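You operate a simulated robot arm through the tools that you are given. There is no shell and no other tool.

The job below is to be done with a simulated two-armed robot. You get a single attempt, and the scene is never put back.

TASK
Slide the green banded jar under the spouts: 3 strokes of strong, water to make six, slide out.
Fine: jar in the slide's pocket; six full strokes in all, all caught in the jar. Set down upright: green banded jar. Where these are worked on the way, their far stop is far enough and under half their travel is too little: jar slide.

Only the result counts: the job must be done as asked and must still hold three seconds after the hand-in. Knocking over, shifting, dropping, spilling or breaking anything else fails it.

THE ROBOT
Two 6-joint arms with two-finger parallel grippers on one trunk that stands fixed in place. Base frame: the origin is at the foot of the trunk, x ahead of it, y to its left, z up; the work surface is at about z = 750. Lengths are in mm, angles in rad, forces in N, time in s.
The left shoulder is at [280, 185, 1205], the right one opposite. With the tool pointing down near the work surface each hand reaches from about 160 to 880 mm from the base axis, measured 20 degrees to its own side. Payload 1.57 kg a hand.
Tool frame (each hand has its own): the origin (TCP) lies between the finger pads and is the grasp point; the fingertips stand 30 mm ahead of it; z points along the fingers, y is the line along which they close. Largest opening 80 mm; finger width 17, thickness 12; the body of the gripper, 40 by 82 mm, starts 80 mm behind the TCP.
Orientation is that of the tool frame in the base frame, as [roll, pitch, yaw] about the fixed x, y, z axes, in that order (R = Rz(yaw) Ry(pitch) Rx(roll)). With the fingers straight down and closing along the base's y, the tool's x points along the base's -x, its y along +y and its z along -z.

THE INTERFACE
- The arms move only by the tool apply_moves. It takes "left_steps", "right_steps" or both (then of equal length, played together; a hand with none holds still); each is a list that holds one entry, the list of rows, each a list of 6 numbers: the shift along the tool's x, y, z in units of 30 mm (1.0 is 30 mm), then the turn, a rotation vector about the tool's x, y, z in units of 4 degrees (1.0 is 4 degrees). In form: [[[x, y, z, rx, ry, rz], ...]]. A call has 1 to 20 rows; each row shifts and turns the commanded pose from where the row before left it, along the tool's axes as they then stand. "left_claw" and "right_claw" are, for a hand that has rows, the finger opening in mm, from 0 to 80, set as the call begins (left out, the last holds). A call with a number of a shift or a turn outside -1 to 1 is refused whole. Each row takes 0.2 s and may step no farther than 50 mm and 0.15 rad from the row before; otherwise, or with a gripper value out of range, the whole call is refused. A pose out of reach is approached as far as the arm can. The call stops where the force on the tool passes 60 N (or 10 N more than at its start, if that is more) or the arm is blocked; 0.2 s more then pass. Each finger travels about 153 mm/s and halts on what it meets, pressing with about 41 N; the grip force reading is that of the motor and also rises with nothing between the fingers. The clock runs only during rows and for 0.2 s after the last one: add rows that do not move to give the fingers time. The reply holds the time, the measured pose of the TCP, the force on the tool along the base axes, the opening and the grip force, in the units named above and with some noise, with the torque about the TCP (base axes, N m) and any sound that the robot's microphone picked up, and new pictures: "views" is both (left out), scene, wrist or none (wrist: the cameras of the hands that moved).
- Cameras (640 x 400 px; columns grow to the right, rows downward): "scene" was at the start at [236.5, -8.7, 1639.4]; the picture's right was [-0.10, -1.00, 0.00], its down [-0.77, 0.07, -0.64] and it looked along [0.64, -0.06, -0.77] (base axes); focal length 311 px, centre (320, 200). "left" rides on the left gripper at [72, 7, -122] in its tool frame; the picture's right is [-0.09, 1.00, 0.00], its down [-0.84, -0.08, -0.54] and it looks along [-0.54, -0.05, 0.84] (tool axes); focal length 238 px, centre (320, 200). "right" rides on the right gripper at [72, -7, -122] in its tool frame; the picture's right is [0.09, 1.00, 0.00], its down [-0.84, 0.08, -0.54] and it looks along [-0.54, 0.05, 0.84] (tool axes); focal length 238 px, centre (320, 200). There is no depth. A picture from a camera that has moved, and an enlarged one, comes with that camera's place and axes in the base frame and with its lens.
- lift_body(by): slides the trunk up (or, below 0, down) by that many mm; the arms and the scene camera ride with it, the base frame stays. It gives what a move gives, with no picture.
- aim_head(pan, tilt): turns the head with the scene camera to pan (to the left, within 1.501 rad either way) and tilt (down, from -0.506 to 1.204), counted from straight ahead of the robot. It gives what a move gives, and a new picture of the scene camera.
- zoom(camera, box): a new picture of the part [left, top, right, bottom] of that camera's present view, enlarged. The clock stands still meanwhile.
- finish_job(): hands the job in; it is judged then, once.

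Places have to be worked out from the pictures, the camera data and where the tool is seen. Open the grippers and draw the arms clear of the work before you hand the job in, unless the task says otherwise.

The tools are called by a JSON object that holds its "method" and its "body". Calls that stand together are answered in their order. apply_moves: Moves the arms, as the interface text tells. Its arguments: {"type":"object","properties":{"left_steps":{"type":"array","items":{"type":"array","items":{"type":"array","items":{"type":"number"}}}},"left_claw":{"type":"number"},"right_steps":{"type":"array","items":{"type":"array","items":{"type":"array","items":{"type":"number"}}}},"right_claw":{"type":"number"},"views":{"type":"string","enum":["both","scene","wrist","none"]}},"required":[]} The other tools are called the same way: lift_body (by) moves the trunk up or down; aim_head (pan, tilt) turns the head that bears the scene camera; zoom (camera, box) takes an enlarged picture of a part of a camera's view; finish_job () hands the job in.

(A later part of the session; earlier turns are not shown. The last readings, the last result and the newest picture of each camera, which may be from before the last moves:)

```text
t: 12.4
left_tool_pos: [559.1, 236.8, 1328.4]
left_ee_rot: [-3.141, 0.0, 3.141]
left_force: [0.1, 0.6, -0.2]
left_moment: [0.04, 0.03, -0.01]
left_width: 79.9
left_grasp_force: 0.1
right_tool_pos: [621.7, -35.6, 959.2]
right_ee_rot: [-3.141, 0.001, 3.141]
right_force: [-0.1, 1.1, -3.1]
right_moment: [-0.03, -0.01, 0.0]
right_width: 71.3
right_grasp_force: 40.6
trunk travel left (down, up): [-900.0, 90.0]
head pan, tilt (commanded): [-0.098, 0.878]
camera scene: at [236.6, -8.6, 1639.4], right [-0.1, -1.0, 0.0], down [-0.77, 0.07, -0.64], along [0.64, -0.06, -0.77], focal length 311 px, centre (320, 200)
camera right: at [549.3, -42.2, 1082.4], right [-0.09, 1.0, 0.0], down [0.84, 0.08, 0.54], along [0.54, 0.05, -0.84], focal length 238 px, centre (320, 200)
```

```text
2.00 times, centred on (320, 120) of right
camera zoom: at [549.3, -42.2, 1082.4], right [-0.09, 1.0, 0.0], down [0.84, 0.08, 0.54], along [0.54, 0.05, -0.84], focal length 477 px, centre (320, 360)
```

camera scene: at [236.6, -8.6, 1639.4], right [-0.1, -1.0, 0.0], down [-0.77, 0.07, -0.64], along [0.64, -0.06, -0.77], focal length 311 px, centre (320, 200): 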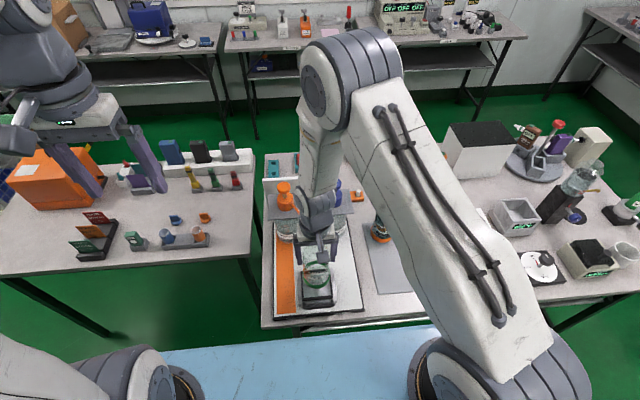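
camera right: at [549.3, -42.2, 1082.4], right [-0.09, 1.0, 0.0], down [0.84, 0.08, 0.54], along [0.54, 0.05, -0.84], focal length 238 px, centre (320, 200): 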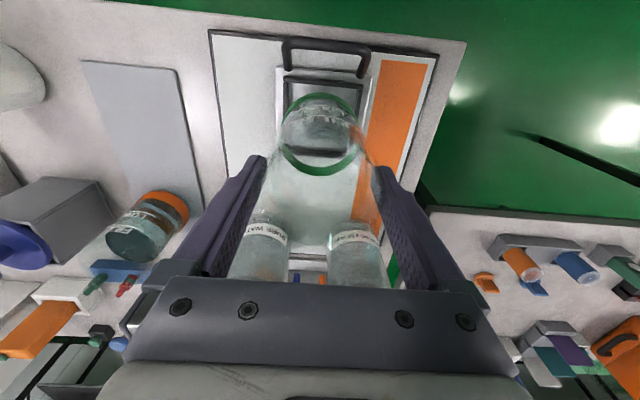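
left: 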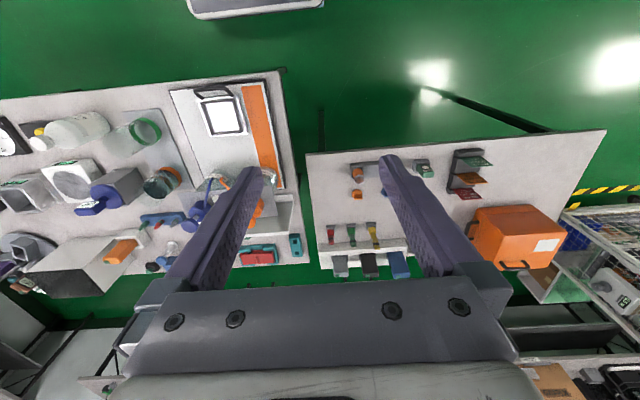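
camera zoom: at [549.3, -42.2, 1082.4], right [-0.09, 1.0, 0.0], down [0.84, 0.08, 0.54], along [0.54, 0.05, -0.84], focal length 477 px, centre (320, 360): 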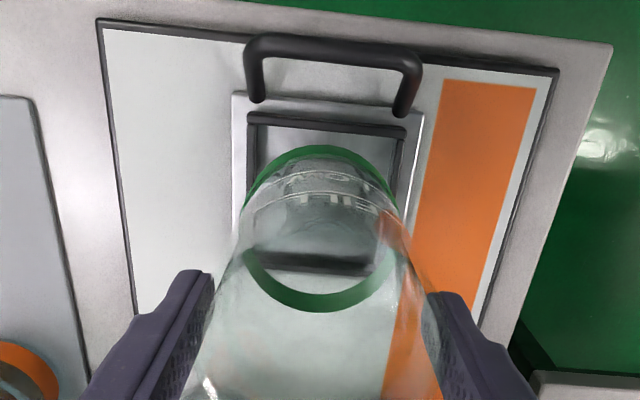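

Jar axis ≈ (622.5, −36.6) versus pocket centre ≈ (622.2, −35.4). I nudge +1 mm in y and lower 28 mm so the base hovers just above the frame, then re-check.

{"method": "apply_moves", "body": {"right_steps": [[[0, 0.033, 0.23, 0, 0, 0], [0, 0, 0.23, 0, 0, 0], [0, 0, 0.23, 0, 0, 0], [0, 0, 0.23, 0, 0, 0], [0, 0, 0, 0, 0, 0]]], "views": "both"}}

{"method": "zoom", "body": {"camera": "scene", "box": [285, 240, 345, 310]}}

{"method": "zoom", "body": {"camera": "right", "box": [260, 20, 380, 170]}}

```text
t: 13.6
left_tool_pos: [558.9, 236.9, 1328.7]
left_ee_rot: [-3.141, 0.001, 3.141]
left_force: [-0.3, 0.2, -0.3]
left_moment: [-0.01, -0.04, 0.02]
left_width: 80.1
left_grasp_force: 0.0
right_tool_pos: [622.3, -33.9, 931.5]
right_ee_rot: [-3.141, -0.001, -3.14]
right_force: [-0.4, 0.3, -2.5]
right_moment: [0.0, 0.01, 0.01]
right_width: 71.5
right_grasp_force: 41.2
trunk travel left (down, up): [-900.0, 90.0]
head pan, tilt (commanded): [-0.098, 0.878]
camera scene: at [236.7, -8.6, 1639.4], right [-0.1, -1.0, 0.0], down [-0.77, 0.07, -0.64], along [0.64, -0.06, -0.77], focal length 311 px, centre (320, 200)
camera right: at [549.0, -41.9, 1054.5], right [-0.09, 1.0, 0.0], down [0.84, 0.08, 0.54], along [0.54, 0.05, -0.84], focal length 238 px, centre (320, 200)
```

scene: 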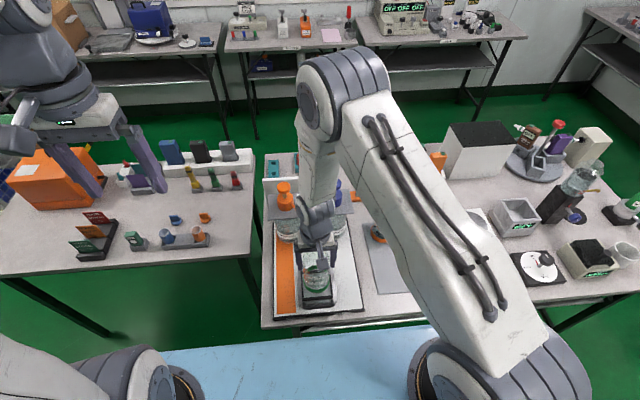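
right: 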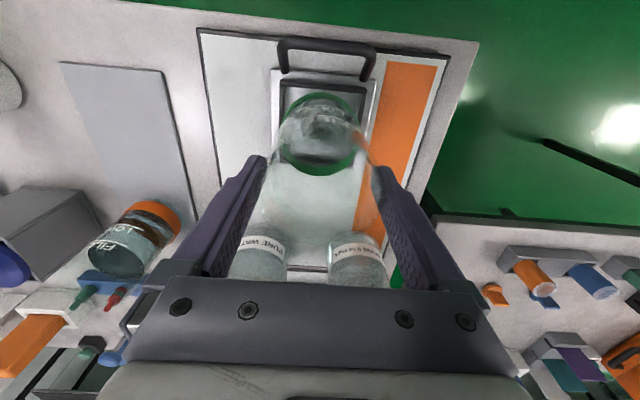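

```text
5.71 times, centred on (315, 275) of scene
camera zoom: at [236.7, -8.6, 1639.4], right [-0.1, -1.0, 0.0], down [-0.77, 0.07, -0.64], along [0.64, -0.06, -0.77], focal length 1777 px, centre (349, -229)
```

zoom: 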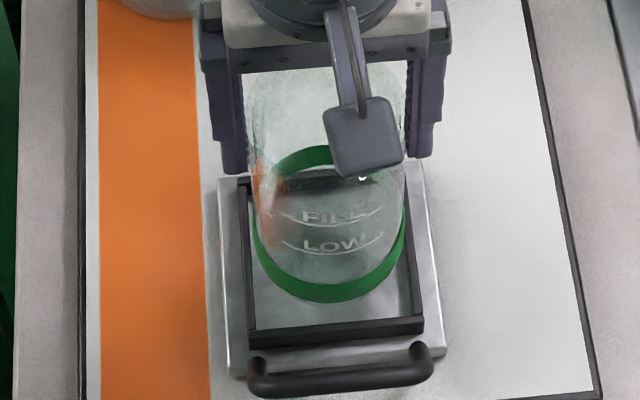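

```text
2.67 times, centred on (320, 95) of right
camera zoom: at [549.0, -41.9, 1054.5], right [-0.09, 1.0, 0.0], down [0.84, 0.08, 0.54], along [0.54, 0.05, -0.84], focal length 636 px, centre (320, 480)
```

zoom: 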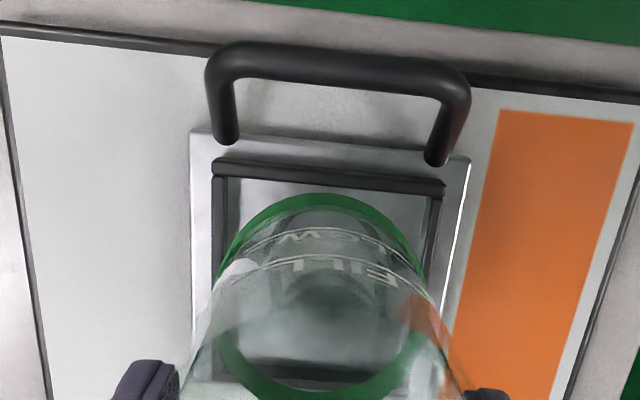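

The jar hovers roughly 8 mm above the frame and looks nearly centred. I lower another 4 mm and take tight zooms to compare gaps on all sides.

{"method": "apply_moves", "body": {"right_steps": [[[0, 0, 0.07, 0, 0, 0], [0, 0, 0.07, 0, 0, 0], [0, 0, 0, 0, 0, 0]]], "views": "none"}}

{"method": "zoom", "body": {"camera": "scene", "box": [295, 260, 340, 310]}}

{"method": "zoom", "body": {"camera": "right", "box": [270, 60, 370, 120]}}

{"method": "zoom", "body": {"camera": "right", "box": [260, 90, 380, 190]}}

```text
t: 14.4
left_tool_pos: [558.3, 236.1, 1329.4]
left_ee_rot: [-3.141, -0.001, -3.141]
left_force: [0.0, -0.4, -0.6]
left_moment: [0.01, 0.03, -0.01]
left_width: 80.2
left_grasp_force: 0.0
right_tool_pos: [622.3, -35.2, 928.2]
right_ee_rot: [3.141, 0.001, 3.142]
right_force: [-0.6, 0.1, -2.3]
right_moment: [-0.01, 0.03, -0.01]
right_width: 71.6
right_grasp_force: 41.3
trunk travel left (down, up): [-900.0, 90.0]
head pan, tilt (commanded): [-0.098, 0.878]
```

```text
8.00 times, centred on (318, 285) of scene
camera zoom: at [236.6, -8.6, 1639.4], right [-0.1, -1.0, 0.0], down [-0.77, 0.07, -0.64], along [0.64, -0.06, -0.77], focal length 2488 px, centre (340, -480)
```

zoom: 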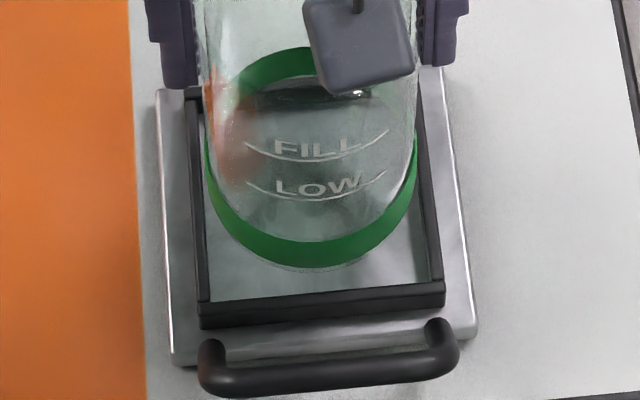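

```text
6.40 times, centred on (320, 90) of right
camera zoom: at [549.3, -41.5, 1050.7], right [-0.09, 1.0, 0.0], down [0.84, 0.08, 0.54], along [0.54, 0.05, -0.84], focal length 1525 px, centre (320, 904)
```

zoom: 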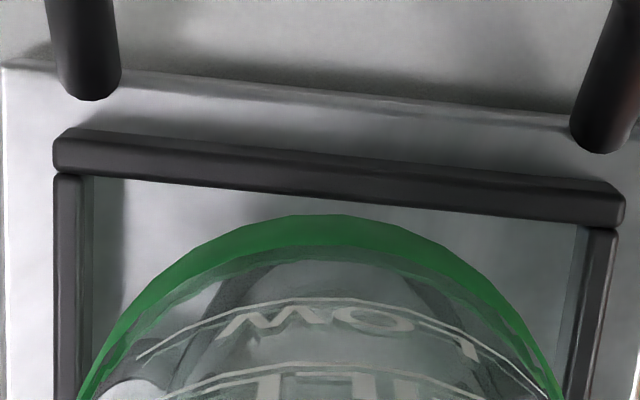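

```text
4.00 times, centred on (320, 140) of right
camera zoom: at [549.3, -41.5, 1050.7], right [-0.09, 1.0, 0.0], down [0.84, 0.08, 0.54], along [0.54, 0.05, -0.84], focal length 953 px, centre (320, 440)
```

zoom: 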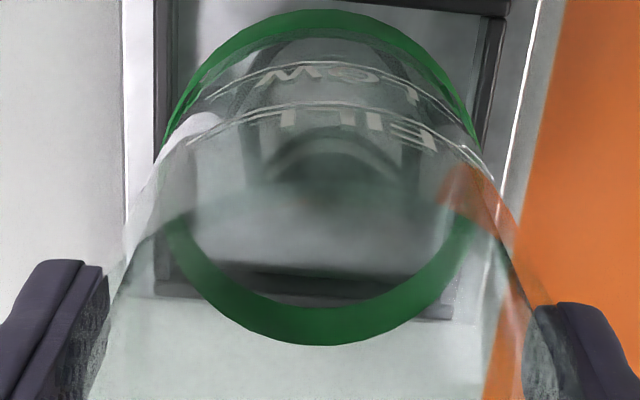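

Refined estimates put the frame top nearer z≈790 with ~79 mm inner width; the jar sits about 1.3 mm too far forward and 1 mm too far left. I correct and lower 10 mm, then check gaps again.

{"method": "apply_moves", "body": {"right_steps": [[[0.04, -0.033, 0.0, 0, 0, 0], [0, 0, 0.11, 0, 0, 0], [0, 0, 0.11, 0, 0, 0], [0, 0, 0.11, 0, 0, 0], [0, 0, 0, 0, 0, 0]]], "views": "none"}}

{"method": "zoom", "body": {"camera": "scene", "box": [295, 260, 340, 310]}}

{"method": "zoom", "body": {"camera": "right", "box": [270, 60, 370, 120]}}

{"method": "zoom", "body": {"camera": "right", "box": [260, 90, 380, 190]}}

```text
t: 15.6
left_tool_pos: [560.3, 237.9, 1330.1]
left_ee_rot: [-3.14, 0.0, -3.141]
left_force: [-0.3, -0.6, 0.1]
left_moment: [0.03, 0.0, 0.0]
left_width: 80.3
left_grasp_force: 0.0
right_tool_pos: [619.5, -35.0, 917.5]
right_ee_rot: [-3.141, 0.002, -3.141]
right_force: [0.1, 0.1, -1.5]
right_moment: [0.0, 0.03, 0.03]
right_width: 71.5
right_grasp_force: 41.4
trunk travel left (down, up): [-900.0, 90.0]
head pan, tilt (commanded): [-0.098, 0.878]
```

```text
8.00 times, centred on (318, 285) of scene
camera zoom: at [236.6, -8.6, 1639.4], right [-0.1, -1.0, 0.0], down [-0.77, 0.07, -0.64], along [0.64, -0.06, -0.77], focal length 2488 px, centre (340, -480)
```

zoom: 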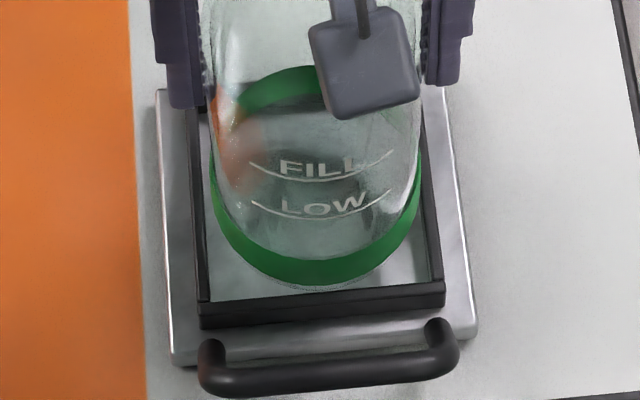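

```text
6.40 times, centred on (320, 90) of right
camera zoom: at [547.0, -42.8, 1041.0], right [-0.09, 1.0, 0.0], down [0.84, 0.08, 0.54], along [0.54, 0.05, -0.84], focal length 1525 px, centre (320, 904)
```

zoom: 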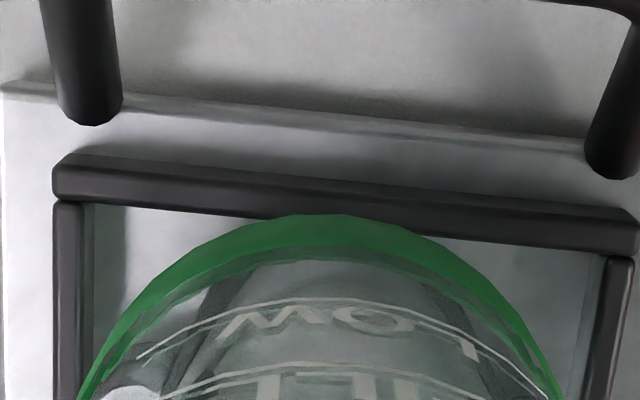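

```text
4.00 times, centred on (320, 140) of right
camera zoom: at [547.0, -42.8, 1041.0], right [-0.09, 1.0, 0.0], down [0.84, 0.08, 0.54], along [0.54, 0.05, -0.84], focal length 953 px, centre (320, 440)
```

zoom: 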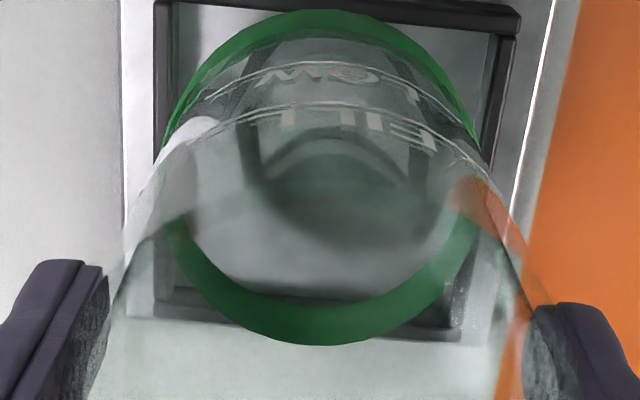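

Y is now balanced, but the jar reads about 1.8 mm too close to the robot relative to the pocket. I shift it forward and lower 6 mm gently, watching force.

{"method": "apply_moves", "body": {"right_steps": [[[-0.06, 0, 0, 0, 0, 0], [0, 0, 0.07, 0, 0, 0], [0, 0, 0.07, 0, 0, 0], [0, 0, 0.06, 0, 0, 0], [0, 0, 0, 0, 0, 0]]], "views": "none"}}

{"method": "zoom", "body": {"camera": "scene", "box": [295, 260, 340, 310]}}

{"method": "zoom", "body": {"camera": "right", "box": [270, 60, 370, 120]}}

{"method": "zoom", "body": {"camera": "right", "box": [260, 90, 380, 190]}}

```text
t: 16.8
left_tool_pos: [559.2, 236.7, 1329.3]
left_ee_rot: [3.139, -0.001, 3.141]
left_force: [-0.5, -0.7, -0.7]
left_moment: [-0.02, -0.03, -0.02]
left_width: 80.1
left_grasp_force: 0.1
right_tool_pos: [621.8, -35.9, 912.7]
right_ee_rot: [3.142, 0.001, 3.141]
right_force: [0.7, 0.5, -2.4]
right_moment: [0.0, 0.01, -0.01]
right_width: 71.3
right_grasp_force: 40.9
trunk travel left (down, up): [-900.0, 90.0]
head pan, tilt (commanded): [-0.098, 0.878]
```

```text
8.00 times, centred on (318, 285) of scene
camera zoom: at [236.6, -8.6, 1639.4], right [-0.1, -1.0, 0.0], down [-0.77, 0.07, -0.64], along [0.64, -0.06, -0.77], focal length 2488 px, centre (340, -480)
```

zoom: 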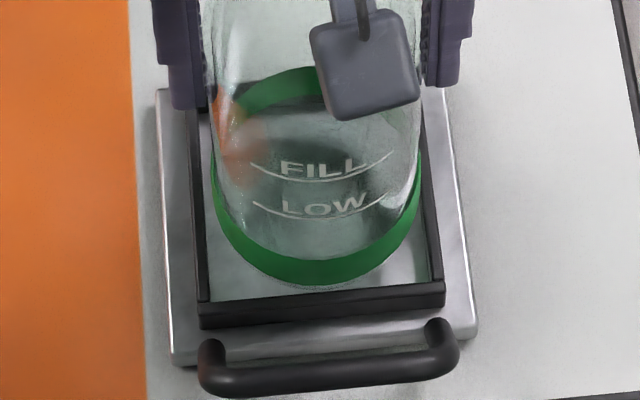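

```text
6.40 times, centred on (320, 90) of right
camera zoom: at [549.4, -43.2, 1035.4], right [-0.09, 1.0, 0.0], down [0.84, 0.08, 0.54], along [0.54, 0.05, -0.84], focal length 1525 px, centre (320, 904)
```

zoom: 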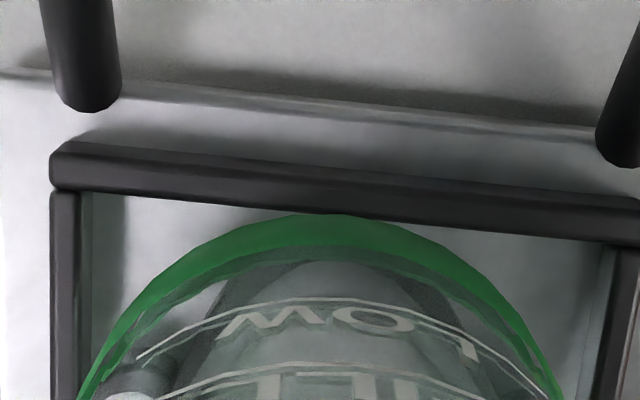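

```text
4.00 times, centred on (320, 140) of right
camera zoom: at [549.4, -43.2, 1035.4], right [-0.09, 1.0, 0.0], down [0.84, 0.08, 0.54], along [0.54, 0.05, -0.84], focal length 953 px, centre (320, 440)
```

zoom: 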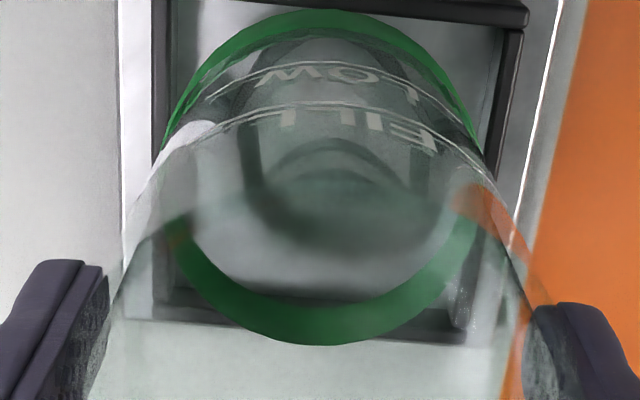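

No contact yet, and comparing parallax between both cameras shows the base is still ~8–13 mm above the frame and needs ~3.5 mm forward. I apply that shift, lower 5 mm, and look again.

{"method": "apply_moves", "body": {"right_steps": [[[-0.06, 0, 0, 0, 0, 0], [-0.055, 0, 0, 0, 0, 0], [0, 0, 0.08, 0, 0, 0], [0, 0, 0.08, 0, 0, 0], [0, 0, 0, 0, 0, 0]]], "views": "none"}}

{"method": "zoom", "body": {"camera": "scene", "box": [295, 260, 340, 310]}}

{"method": "zoom", "body": {"camera": "right", "box": [270, 60, 370, 120]}}

{"method": "zoom", "body": {"camera": "right", "box": [260, 90, 380, 190]}}

```text
t: 18.0
left_tool_pos: [559.5, 235.9, 1329.3]
left_ee_rot: [3.141, 0.001, -3.141]
left_force: [0.0, 0.6, 0.3]
left_moment: [0.0, 0.03, 0.03]
left_width: 79.9
left_grasp_force: 0.0
right_tool_pos: [626.2, -35.2, 907.8]
right_ee_rot: [-3.14, 0.001, 3.141]
right_force: [0.2, 0.4, -2.4]
right_moment: [0.01, -0.02, -0.03]
right_width: 71.4
right_grasp_force: 41.1
trunk travel left (down, up): [-900.0, 90.0]
head pan, tilt (commanded): [-0.098, 0.878]
```

```text
8.00 times, centred on (318, 285) of scene
camera zoom: at [236.6, -8.6, 1639.4], right [-0.1, -1.0, 0.0], down [-0.77, 0.07, -0.64], along [0.64, -0.06, -0.77], focal length 2488 px, centre (340, -480)
```

zoom: 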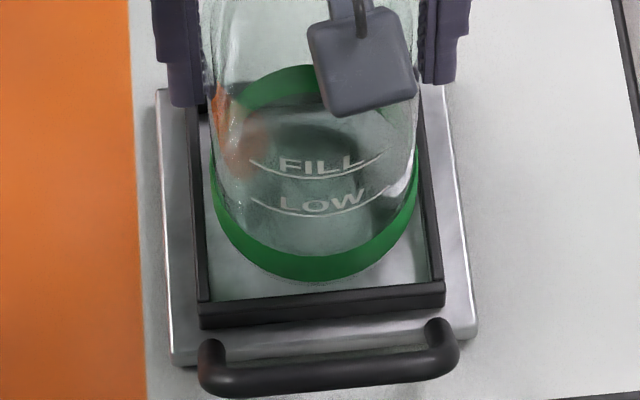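

```text
6.40 times, centred on (320, 90) of right
camera zoom: at [553.1, -42.8, 1029.9], right [-0.09, 1.0, 0.0], down [0.84, 0.08, 0.54], along [0.54, 0.05, -0.84], focal length 1525 px, centre (320, 904)
```

zoom: 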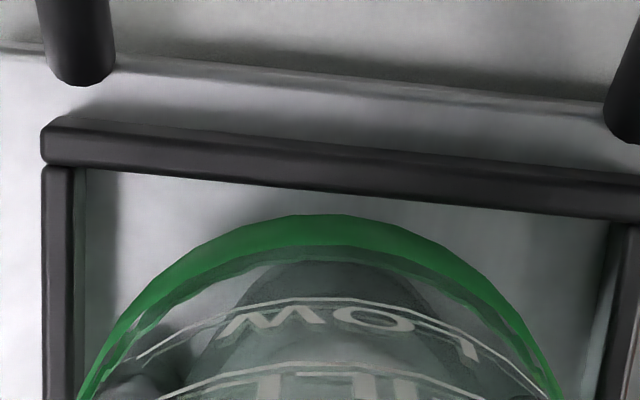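

```text
4.00 times, centred on (320, 140) of right
camera zoom: at [553.1, -42.8, 1029.9], right [-0.09, 1.0, 0.0], down [0.84, 0.08, 0.54], along [0.54, 0.05, -0.84], focal length 953 px, centre (320, 440)
```

zoom: 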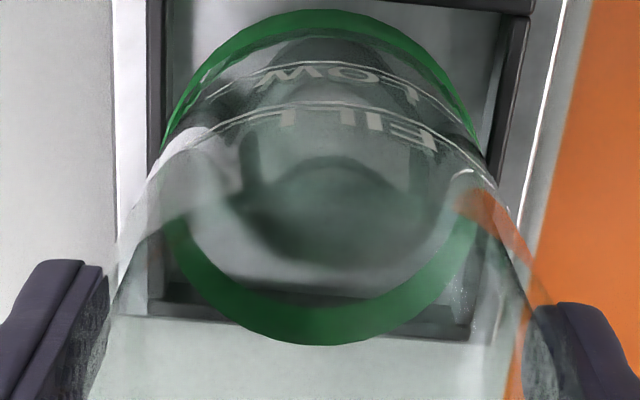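

The near gap now works out to about 1.8 mm and the far gap to a few mm more, with the band's lower edge ~10 mm above the frame. I add 1 mm forward and lower 6 mm.

{"method": "apply_moves", "body": {"right_steps": [[[-0.035, 0, 0, 0, 0, 0], [0, 0, 0.07, 0, 0, 0], [0, 0, 0.07, 0, 0, 0], [0, 0, 0.06, 0, 0, 0], [0, 0, 0, 0, 0, 0]]], "views": "none"}}

{"method": "zoom", "body": {"camera": "scene", "box": [295, 260, 340, 310]}}

{"method": "zoom", "body": {"camera": "right", "box": [270, 60, 370, 120]}}

{"method": "zoom", "body": {"camera": "right", "box": [260, 90, 380, 190]}}

```text
t: 19.2
left_tool_pos: [558.0, 237.1, 1328.2]
left_ee_rot: [3.141, 0.0, -3.141]
left_force: [-0.1, -0.6, 0.9]
left_moment: [0.03, -0.01, 0.0]
left_width: 79.9
left_grasp_force: 0.0
right_tool_pos: [627.5, -36.4, 901.0]
right_ee_rot: [3.141, -0.002, -3.141]
right_force: [-1.5, -3.3, 3.0]
right_moment: [-0.21, -0.09, -0.03]
right_width: 71.6
right_grasp_force: 41.1
trunk travel left (down, up): [-900.0, 90.0]
head pan, tilt (commanded): [-0.098, 0.878]
```

```text
8.00 times, centred on (318, 285) of scene
camera zoom: at [236.4, -8.7, 1639.5], right [-0.1, -1.0, 0.0], down [-0.77, 0.07, -0.64], along [0.64, -0.06, -0.77], focal length 2488 px, centre (340, -480)
```

zoom: 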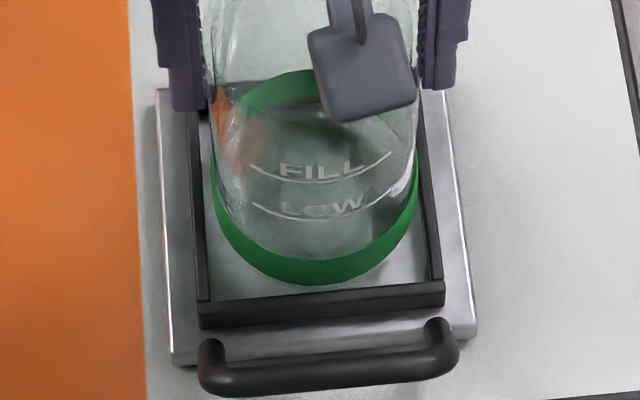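

```text
6.40 times, centred on (320, 90) of right
camera zoom: at [553.9, -43.0, 1024.7], right [-0.09, 1.0, 0.0], down [0.84, 0.08, 0.54], along [0.54, 0.05, -0.84], focal length 1525 px, centre (320, 904)
```

zoom: 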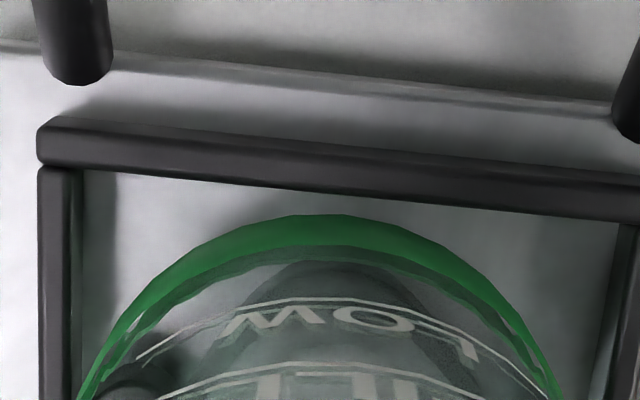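

```text
4.00 times, centred on (320, 140) of right
camera zoom: at [553.9, -43.0, 1024.7], right [-0.09, 1.0, 0.0], down [0.84, 0.08, 0.54], along [0.54, 0.05, -0.84], focal length 953 px, centre (320, 440)
```

zoom: 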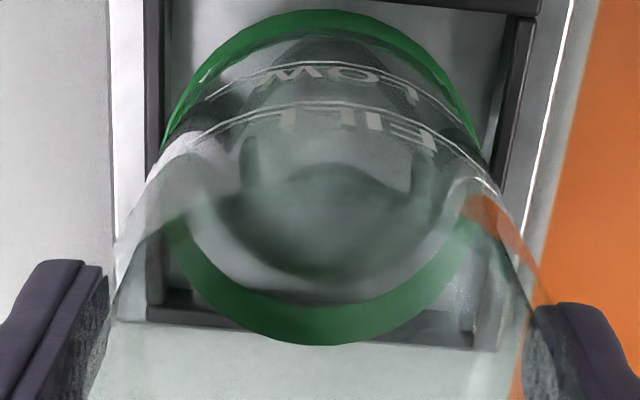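

A small contact force appeared (Fz up ~5 N, Fy −3.3), suggesting the base edge on the +y side is touching the frame. I zoom tightly on both sides to judge before moving.

{"method": "zoom", "body": {"camera": "scene", "box": [303, 268, 327, 302]}}

{"method": "zoom", "body": {"camera": "scene", "box": [315, 268, 345, 302]}}

{"method": "zoom", "body": {"camera": "right", "box": [345, 85, 395, 145]}}

{"method": "zoom", "body": {"camera": "right", "box": [265, 85, 315, 145]}}

```text
11.76 times, centred on (315, 285) of scene
camera zoom: at [236.4, -8.7, 1639.5], right [-0.1, -1.0, 0.0], down [-0.77, 0.07, -0.64], along [0.64, -0.06, -0.77], focal length 3659 px, centre (379, -800)
```

zoom: 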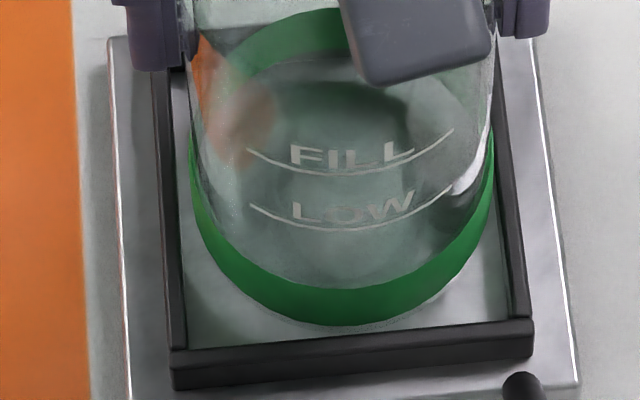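

```text
11.76 times, centred on (330, 285) of scene
camera zoom: at [236.4, -8.7, 1639.5], right [-0.1, -1.0, 0.0], down [-0.77, 0.07, -0.64], along [0.64, -0.06, -0.77], focal length 3659 px, centre (202, -800)
```

zoom: 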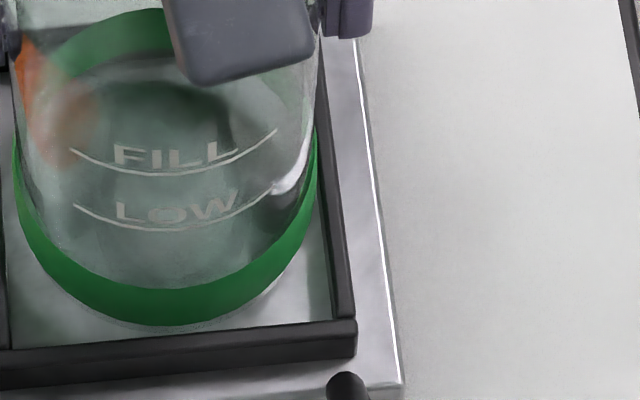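

```text
6.67 times, centred on (370, 115) of right
camera zoom: at [553.9, -43.0, 1024.7], right [-0.09, 1.0, 0.0], down [0.84, 0.08, 0.54], along [0.54, 0.05, -0.84], focal length 1589 px, centre (-13, 767)
```

zoom: 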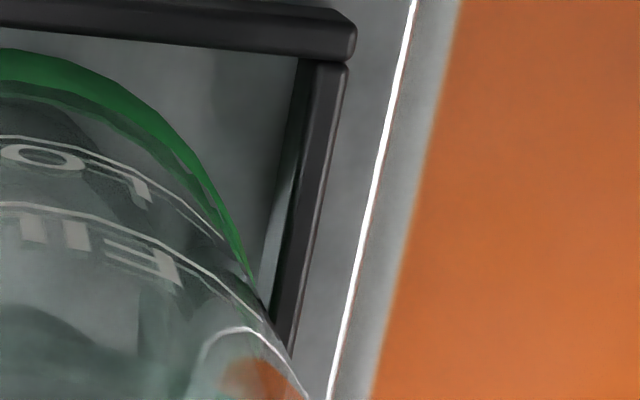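

```text
6.67 times, centred on (290, 115) of right
camera zoom: at [553.9, -43.0, 1024.7], right [-0.09, 1.0, 0.0], down [0.84, 0.08, 0.54], along [0.54, 0.05, -0.84], focal length 1589 px, centre (520, 767)
```

zoom: 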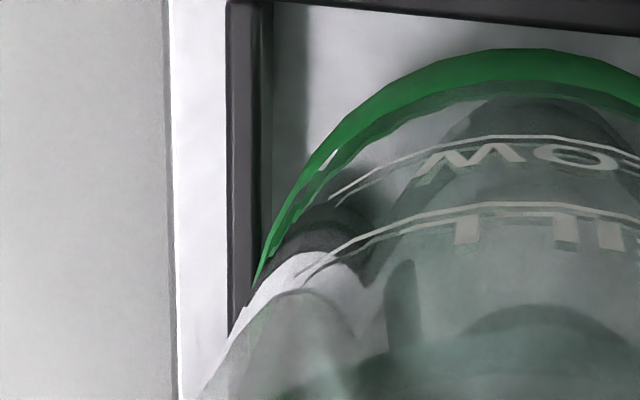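

The contact could be the pocket floor or a frame edge, so I want a side view before releasing. I bring the left hand (claw closed) down on the left side, first translating to about (490, 250, 950).

{"method": "apply_moves", "body": {"left_steps": [[[0.164, 0.031, 0.902, 0, 0, 0], [0.164, 0.031, 0.902, 0, 0, 0], [0.164, 0.031, 0.902, 0, 0, 0], [0.164, 0.031, 0.902, 0, 0, 0], [0.164, 0.031, 0.902, 0, 0, 0], [0.164, 0.031, 0.902, 0, 0, 0], [0.164, 0.031, 0.902, 0, 0, 0], [0.164, 0.031, 0.902, 0, 0, 0], [0.164, 0.031, 0.902, 0, 0, 0], [0.164, 0.031, 0.902, 0, 0, 0], [0.164, 0.031, 0.902, 0, 0, 0], [0.164, 0.031, 0.902, 0, 0, 0], [0.164, 0.031, 0.902, 0, 0, 0], [0.164, 0.031, 0.902, 0, 0, 0]]], "left_claw": 0, "views": "scene"}}

```text
t: 22.2
left_tool_pos: [498.8, 251.6, 949.4]
left_ee_rot: [-3.141, 0.001, -3.141]
left_force: [1.0, -0.3, 0.3]
left_moment: [-0.01, 0.0, 0.0]
left_width: 0.0
left_grasp_force: 21.3
left hand out of reach, approached as far as the arm can: row 9, 10
right_tool_pos: [626.5, -35.9, 901.9]
right_ee_rot: [3.139, 0.001, -3.141]
right_force: [0.8, 0.3, 2.2]
right_moment: [0.03, 0.1, -0.03]
right_width: 71.8
right_grasp_force: 41.3
trunk travel left (down, up): [-900.0, 90.0]
head pan, tilt (commanded): [-0.098, 0.878]
camera scene: at [236.3, -8.7, 1639.5], right [-0.1, -1.0, 0.0], down [-0.77, 0.07, -0.64], along [0.64, -0.06, -0.77], focal length 311 px, centre (320, 200)
```

scene: 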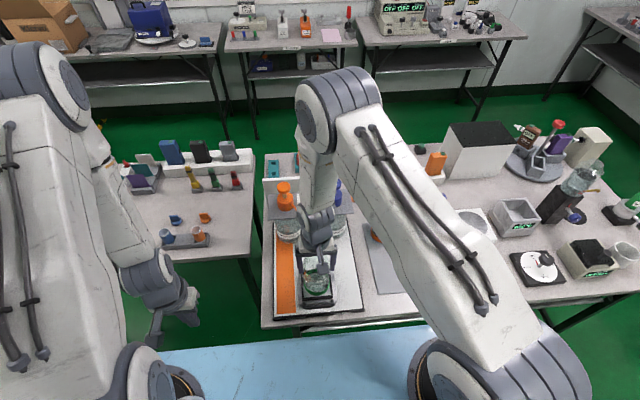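

The right-hand force has settled to a balanced upward load with no lateral or moment components, consistent with a flat rest. The left camera should already see the jar from the side, so I zoom there.

{"method": "zoom", "body": {"camera": "left", "box": [60, 130, 240, 290]}}

{"method": "zoom", "body": {"camera": "left", "box": [100, 170, 180, 240]}}

```text
2.50 times, centred on (150, 210) of left
camera zoom: at [426.6, 256.7, 1071.4], right [0.09, 1.0, 0.0], down [0.84, -0.08, 0.54], along [0.54, -0.05, -0.84], focal length 596 px, centre (745, 175)
```

zoom: 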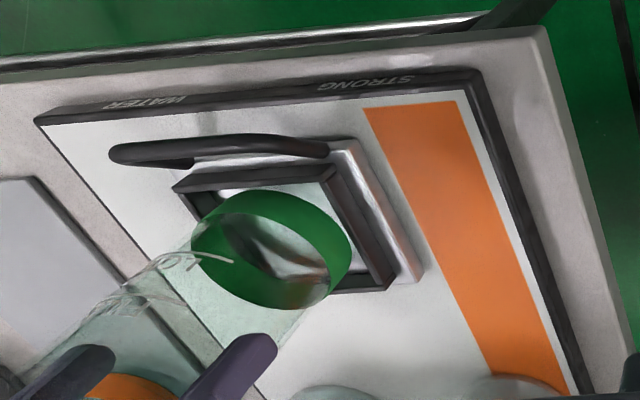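

```text
5.71 times, centred on (140, 205) of left
camera zoom: at [426.6, 256.7, 1071.4], right [0.09, 1.0, 0.0], down [0.84, -0.08, 0.54], along [0.54, -0.05, -0.84], focal length 1362 px, centre (1349, 171)
```

zoom: 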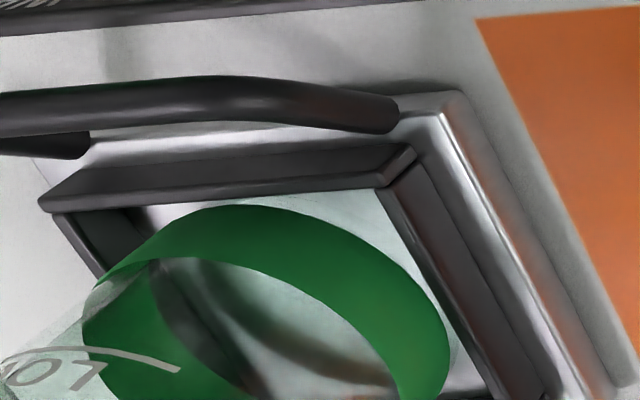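

The band sits inside the frame outline in this view; I zoom onto the lower part to see whether the +y bar hides the base's edge.

{"method": "zoom", "body": {"camera": "left", "box": [120, 190, 190, 260]}}

{"method": "zoom", "body": {"camera": "left", "box": [145, 205, 180, 255]}}

```text
5.71 times, centred on (155, 225) of left
camera zoom: at [426.6, 256.7, 1071.4], right [0.09, 1.0, 0.0], down [0.84, -0.08, 0.54], along [0.54, -0.05, -0.84], focal length 1362 px, centre (1263, 57)
```

zoom: 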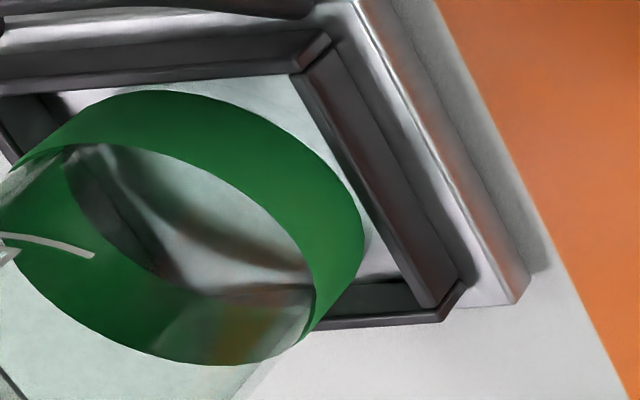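

```text
8.00 times, centred on (162, 230) of left
camera zoom: at [426.6, 256.7, 1071.4], right [0.09, 1.0, 0.0], down [0.84, -0.08, 0.54], along [0.54, -0.05, -0.84], focal length 1907 px, centre (1580, -40)
```

zoom: 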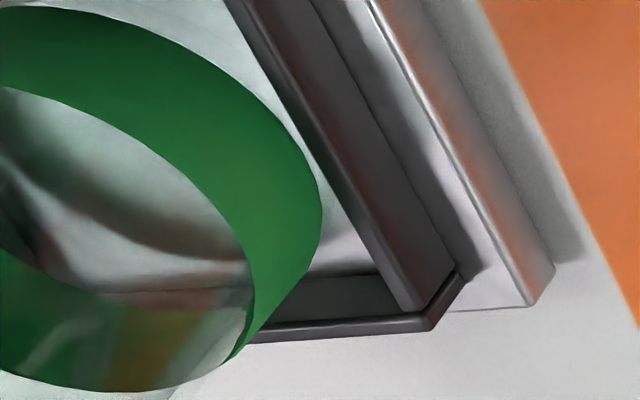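

The geometry is still ambiguous about floor contact, so I take a couple of no-motion force readings to average out noise and find where the support acts.

{"method": "apply_moves", "body": {"right_steps": [[[0, 0, 0, 0, 0, 0]]], "views": "none"}}

{"method": "apply_moves", "body": {"right_steps": [[[0, 0, 0, 0, 0, 0]]], "views": "none"}}

{"method": "apply_moves", "body": {"right_steps": [[[0, 0, 0, 0, 0, 0]]], "views": "none"}}

```text
t: 22.6
left_tool_pos: [497.2, 252.0, 949.7]
left_ee_rot: [3.142, -0.001, 3.14]
left_force: [-0.1, 0.3, -0.7]
left_moment: [0.0, -0.01, -0.01]
left_width: 0.0
left_grasp_force: 21.4
right_tool_pos: [626.3, -36.6, 902.7]
right_ee_rot: [3.141, 0.0, 3.141]
right_force: [-0.5, 0.3, 4.1]
right_moment: [0.01, 0.04, -0.01]
right_width: 71.3
right_grasp_force: 41.0
trunk travel left (down, up): [-900.0, 90.0]
head pan, tilt (commanded): [-0.098, 0.878]
```

```text
t: 23.0
left_tool_pos: [497.7, 251.4, 950.2]
left_ee_rot: [3.141, -0.001, 3.141]
left_force: [1.5, -0.5, -0.4]
left_moment: [0.01, -0.01, -0.01]
left_width: 0.0
left_grasp_force: 20.8
right_tool_pos: [626.7, -36.9, 902.0]
right_ee_rot: [-3.141, 0.0, -3.141]
right_force: [0.6, -1.4, 3.6]
right_moment: [-0.11, -0.04, -0.02]
right_width: 71.3
right_grasp_force: 41.5
trunk travel left (down, up): [-900.0, 90.0]
head pan, tilt (commanded): [-0.098, 0.878]
```

```text
t: 23.4
left_tool_pos: [497.1, 251.8, 950.2]
left_ee_rot: [3.142, 0.0, 3.14]
left_force: [0.0, -0.4, 0.5]
left_moment: [0.02, 0.0, 0.0]
left_width: 0.0
left_grasp_force: 21.7
right_tool_pos: [626.7, -36.6, 901.3]
right_ee_rot: [3.141, 0.0, -3.141]
right_force: [-0.2, 0.9, 4.2]
right_moment: [0.06, 0.0, 0.02]
right_width: 71.6
right_grasp_force: 40.1
trunk travel left (down, up): [-900.0, 90.0]
head pan, tilt (commanded): [-0.098, 0.878]
```

Averaged readings show ~6 N support with zero moments — the jar rests flat on the pocket floor. I open the right gripper in place and look.

{"method": "apply_moves", "body": {"right_steps": [[[0, 0, 0, 0, 0, 0], [0, 0, 0, 0, 0, 0], [0, 0, 0, 0, 0, 0]]], "right_claw": 80, "views": "both"}}

{"method": "zoom", "body": {"camera": "left", "box": [100, 170, 200, 260]}}

{"method": "zoom", "body": {"camera": "scene", "box": [295, 250, 345, 305]}}

{"method": "zoom", "body": {"camera": "right", "box": [250, 60, 390, 200]}}

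```text
t: 24.2
left_tool_pos: [498.6, 250.6, 950.1]
left_ee_rot: [-3.141, 0.002, -3.141]
left_force: [-1.0, -0.1, -1.0]
left_moment: [-0.04, 0.01, 0.02]
left_width: 0.0
left_grasp_force: 21.1
right_tool_pos: [627.1, -36.3, 901.4]
right_ee_rot: [-3.142, 0.0, -3.141]
right_force: [-0.6, 0.3, -0.5]
right_moment: [0.0, 0.0, -0.02]
right_width: 80.3
right_grasp_force: 0.2
trunk travel left (down, up): [-900.0, 90.0]
head pan, tilt (commanded): [-0.098, 0.878]
camera scene: at [236.5, -8.6, 1639.4], right [-0.1, -1.0, 0.0], down [-0.77, 0.07, -0.64], along [0.64, -0.06, -0.77], focal length 311 px, centre (320, 200)
camera right: at [554.0, -42.9, 1024.5], right [-0.09, 1.0, 0.0], down [0.84, 0.08, 0.54], along [0.54, 0.05, -0.84], focal length 238 px, centre (320, 200)
```

scene: 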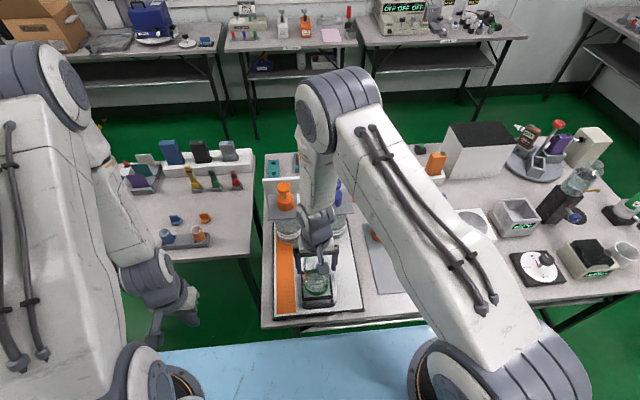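
right: 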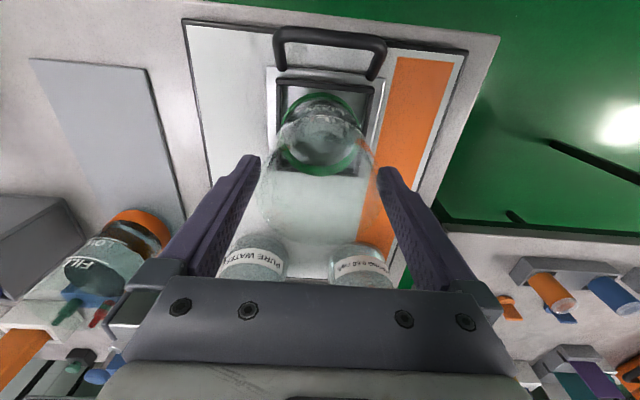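

```text
4.44 times, centred on (150, 215) of left
camera zoom: at [426.9, 256.7, 1071.7], right [0.09, 1.0, 0.0], down [0.84, -0.08, 0.54], along [0.54, -0.05, -0.84], focal length 1059 px, centre (1076, 133)
```

zoom: 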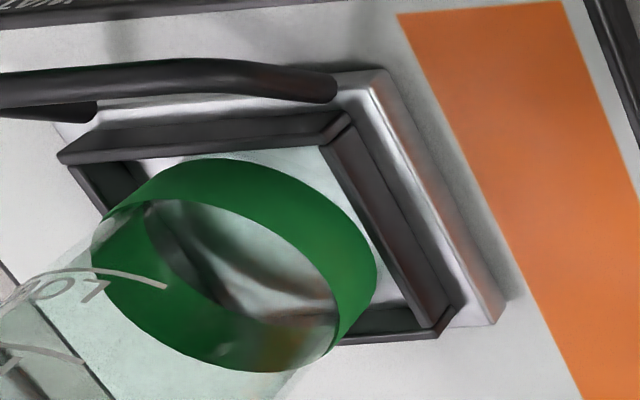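

```text
7.27 times, centred on (320, 278) of scene
camera zoom: at [236.5, -8.6, 1639.4], right [-0.1, -1.0, 0.0], down [-0.77, 0.07, -0.64], along [0.64, -0.06, -0.77], focal length 2262 px, centre (320, -364)
```

zoom: 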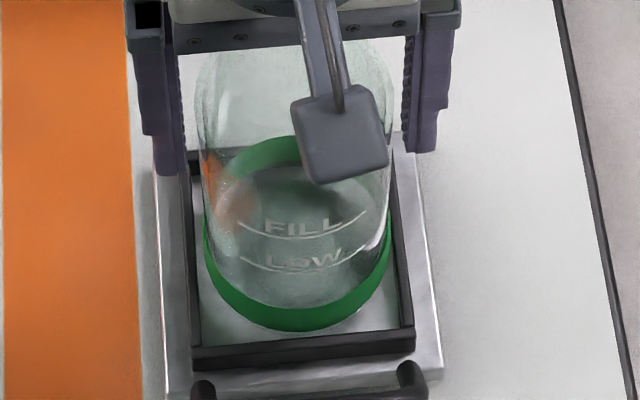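

```text
2.86 times, centred on (320, 130) of right
camera zoom: at [554.0, -42.9, 1024.5], right [-0.09, 1.0, 0.0], down [0.84, 0.08, 0.54], along [0.54, 0.05, -0.84], focal length 681 px, centre (320, 400)
```

zoom: 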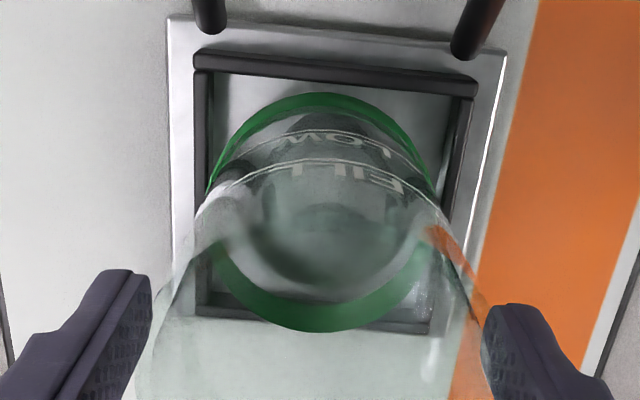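

Released with the jar standing upright and unmoved in the pocket. I raise the right hand straight up, clear of the rim.

{"method": "apply_moves", "body": {"right_steps": [[[0, 0, -0.2, 0, 0, 0], [0, 0, -0.3, 0, 0, 0], [0, 0, -0.5, 0, 0, 0], [0, 0, -0.7, 0, 0, 0], [0, 0, -0.9, 0, 0, 0], [0, 0, -0.9, 0, 0, 0]]], "views": "both"}}

{"method": "zoom", "body": {"camera": "right", "box": [240, 20, 400, 180]}}

{"method": "zoom", "body": {"camera": "scene", "box": [290, 240, 350, 310]}}

{"method": "zoom", "body": {"camera": "left", "box": [40, 150, 220, 310]}}

```text
t: 25.6
left_tool_pos: [498.5, 251.2, 950.0]
left_ee_rot: [3.141, -0.001, 3.141]
left_force: [0.7, -0.3, -0.5]
left_moment: [0.01, 0.01, 0.0]
left_width: 0.0
left_grasp_force: 21.0
right_tool_pos: [626.1, -36.2, 1007.1]
right_ee_rot: [-3.14, 0.001, -3.14]
right_force: [0.4, 0.3, -1.3]
right_moment: [-0.02, -0.03, 0.0]
right_width: 80.1
right_grasp_force: 0.0
trunk travel left (down, up): [-900.0, 90.0]
head pan, tilt (commanded): [-0.098, 0.878]
camera scene: at [236.5, -8.6, 1639.4], right [-0.1, -1.0, 0.0], down [-0.77, 0.07, -0.64], along [0.64, -0.06, -0.77], focal length 311 px, centre (320, 200)
camera right: at [553.2, -42.5, 1131.1], right [-0.09, 1.0, 0.0], down [0.84, 0.08, 0.54], along [0.54, 0.05, -0.84], focal length 238 px, centre (320, 200)
```

scene: 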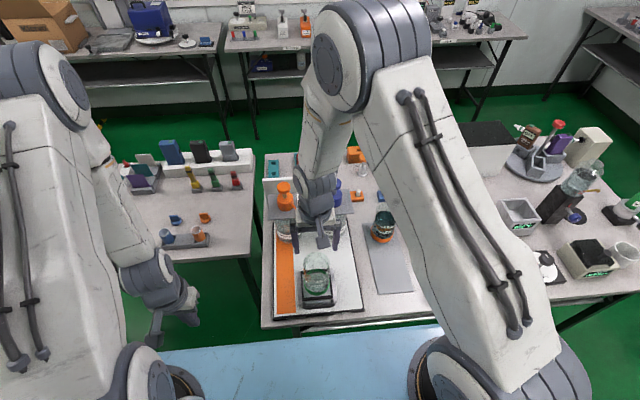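
right: 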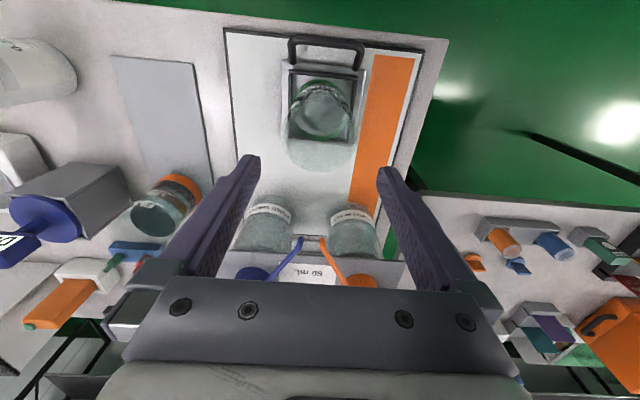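

```text
2.50 times, centred on (320, 100) of right
camera zoom: at [553.2, -42.5, 1131.1], right [-0.09, 1.0, 0.0], down [0.84, 0.08, 0.54], along [0.54, 0.05, -0.84], focal length 596 px, centre (320, 450)
```

zoom: 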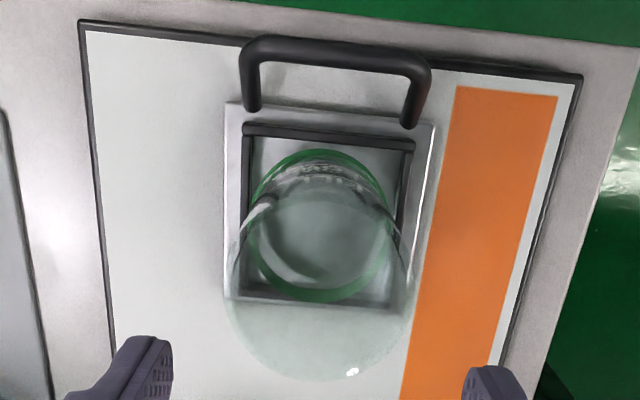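

```text
5.71 times, centred on (320, 275) of scene
camera zoom: at [236.5, -8.6, 1639.4], right [-0.1, -1.0, 0.0], down [-0.77, 0.07, -0.64], along [0.64, -0.06, -0.77], focal length 1777 px, centre (320, -229)
```

zoom: 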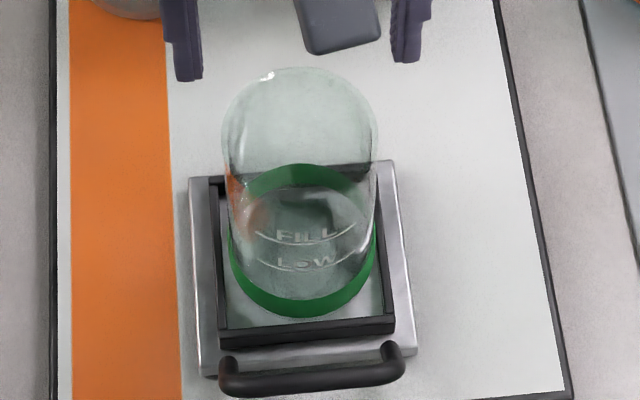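

```text
2.50 times, centred on (130, 230) of left
camera zoom: at [426.8, 256.7, 1071.7], right [0.09, 1.0, 0.0], down [0.84, -0.08, 0.54], along [0.54, -0.05, -0.84], focal length 596 px, centre (795, 125)
```

zoom: 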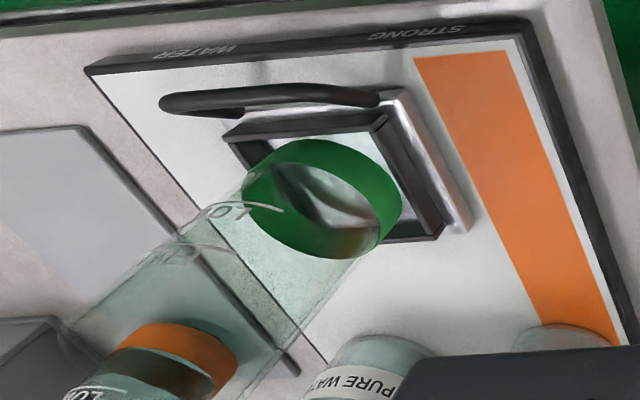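

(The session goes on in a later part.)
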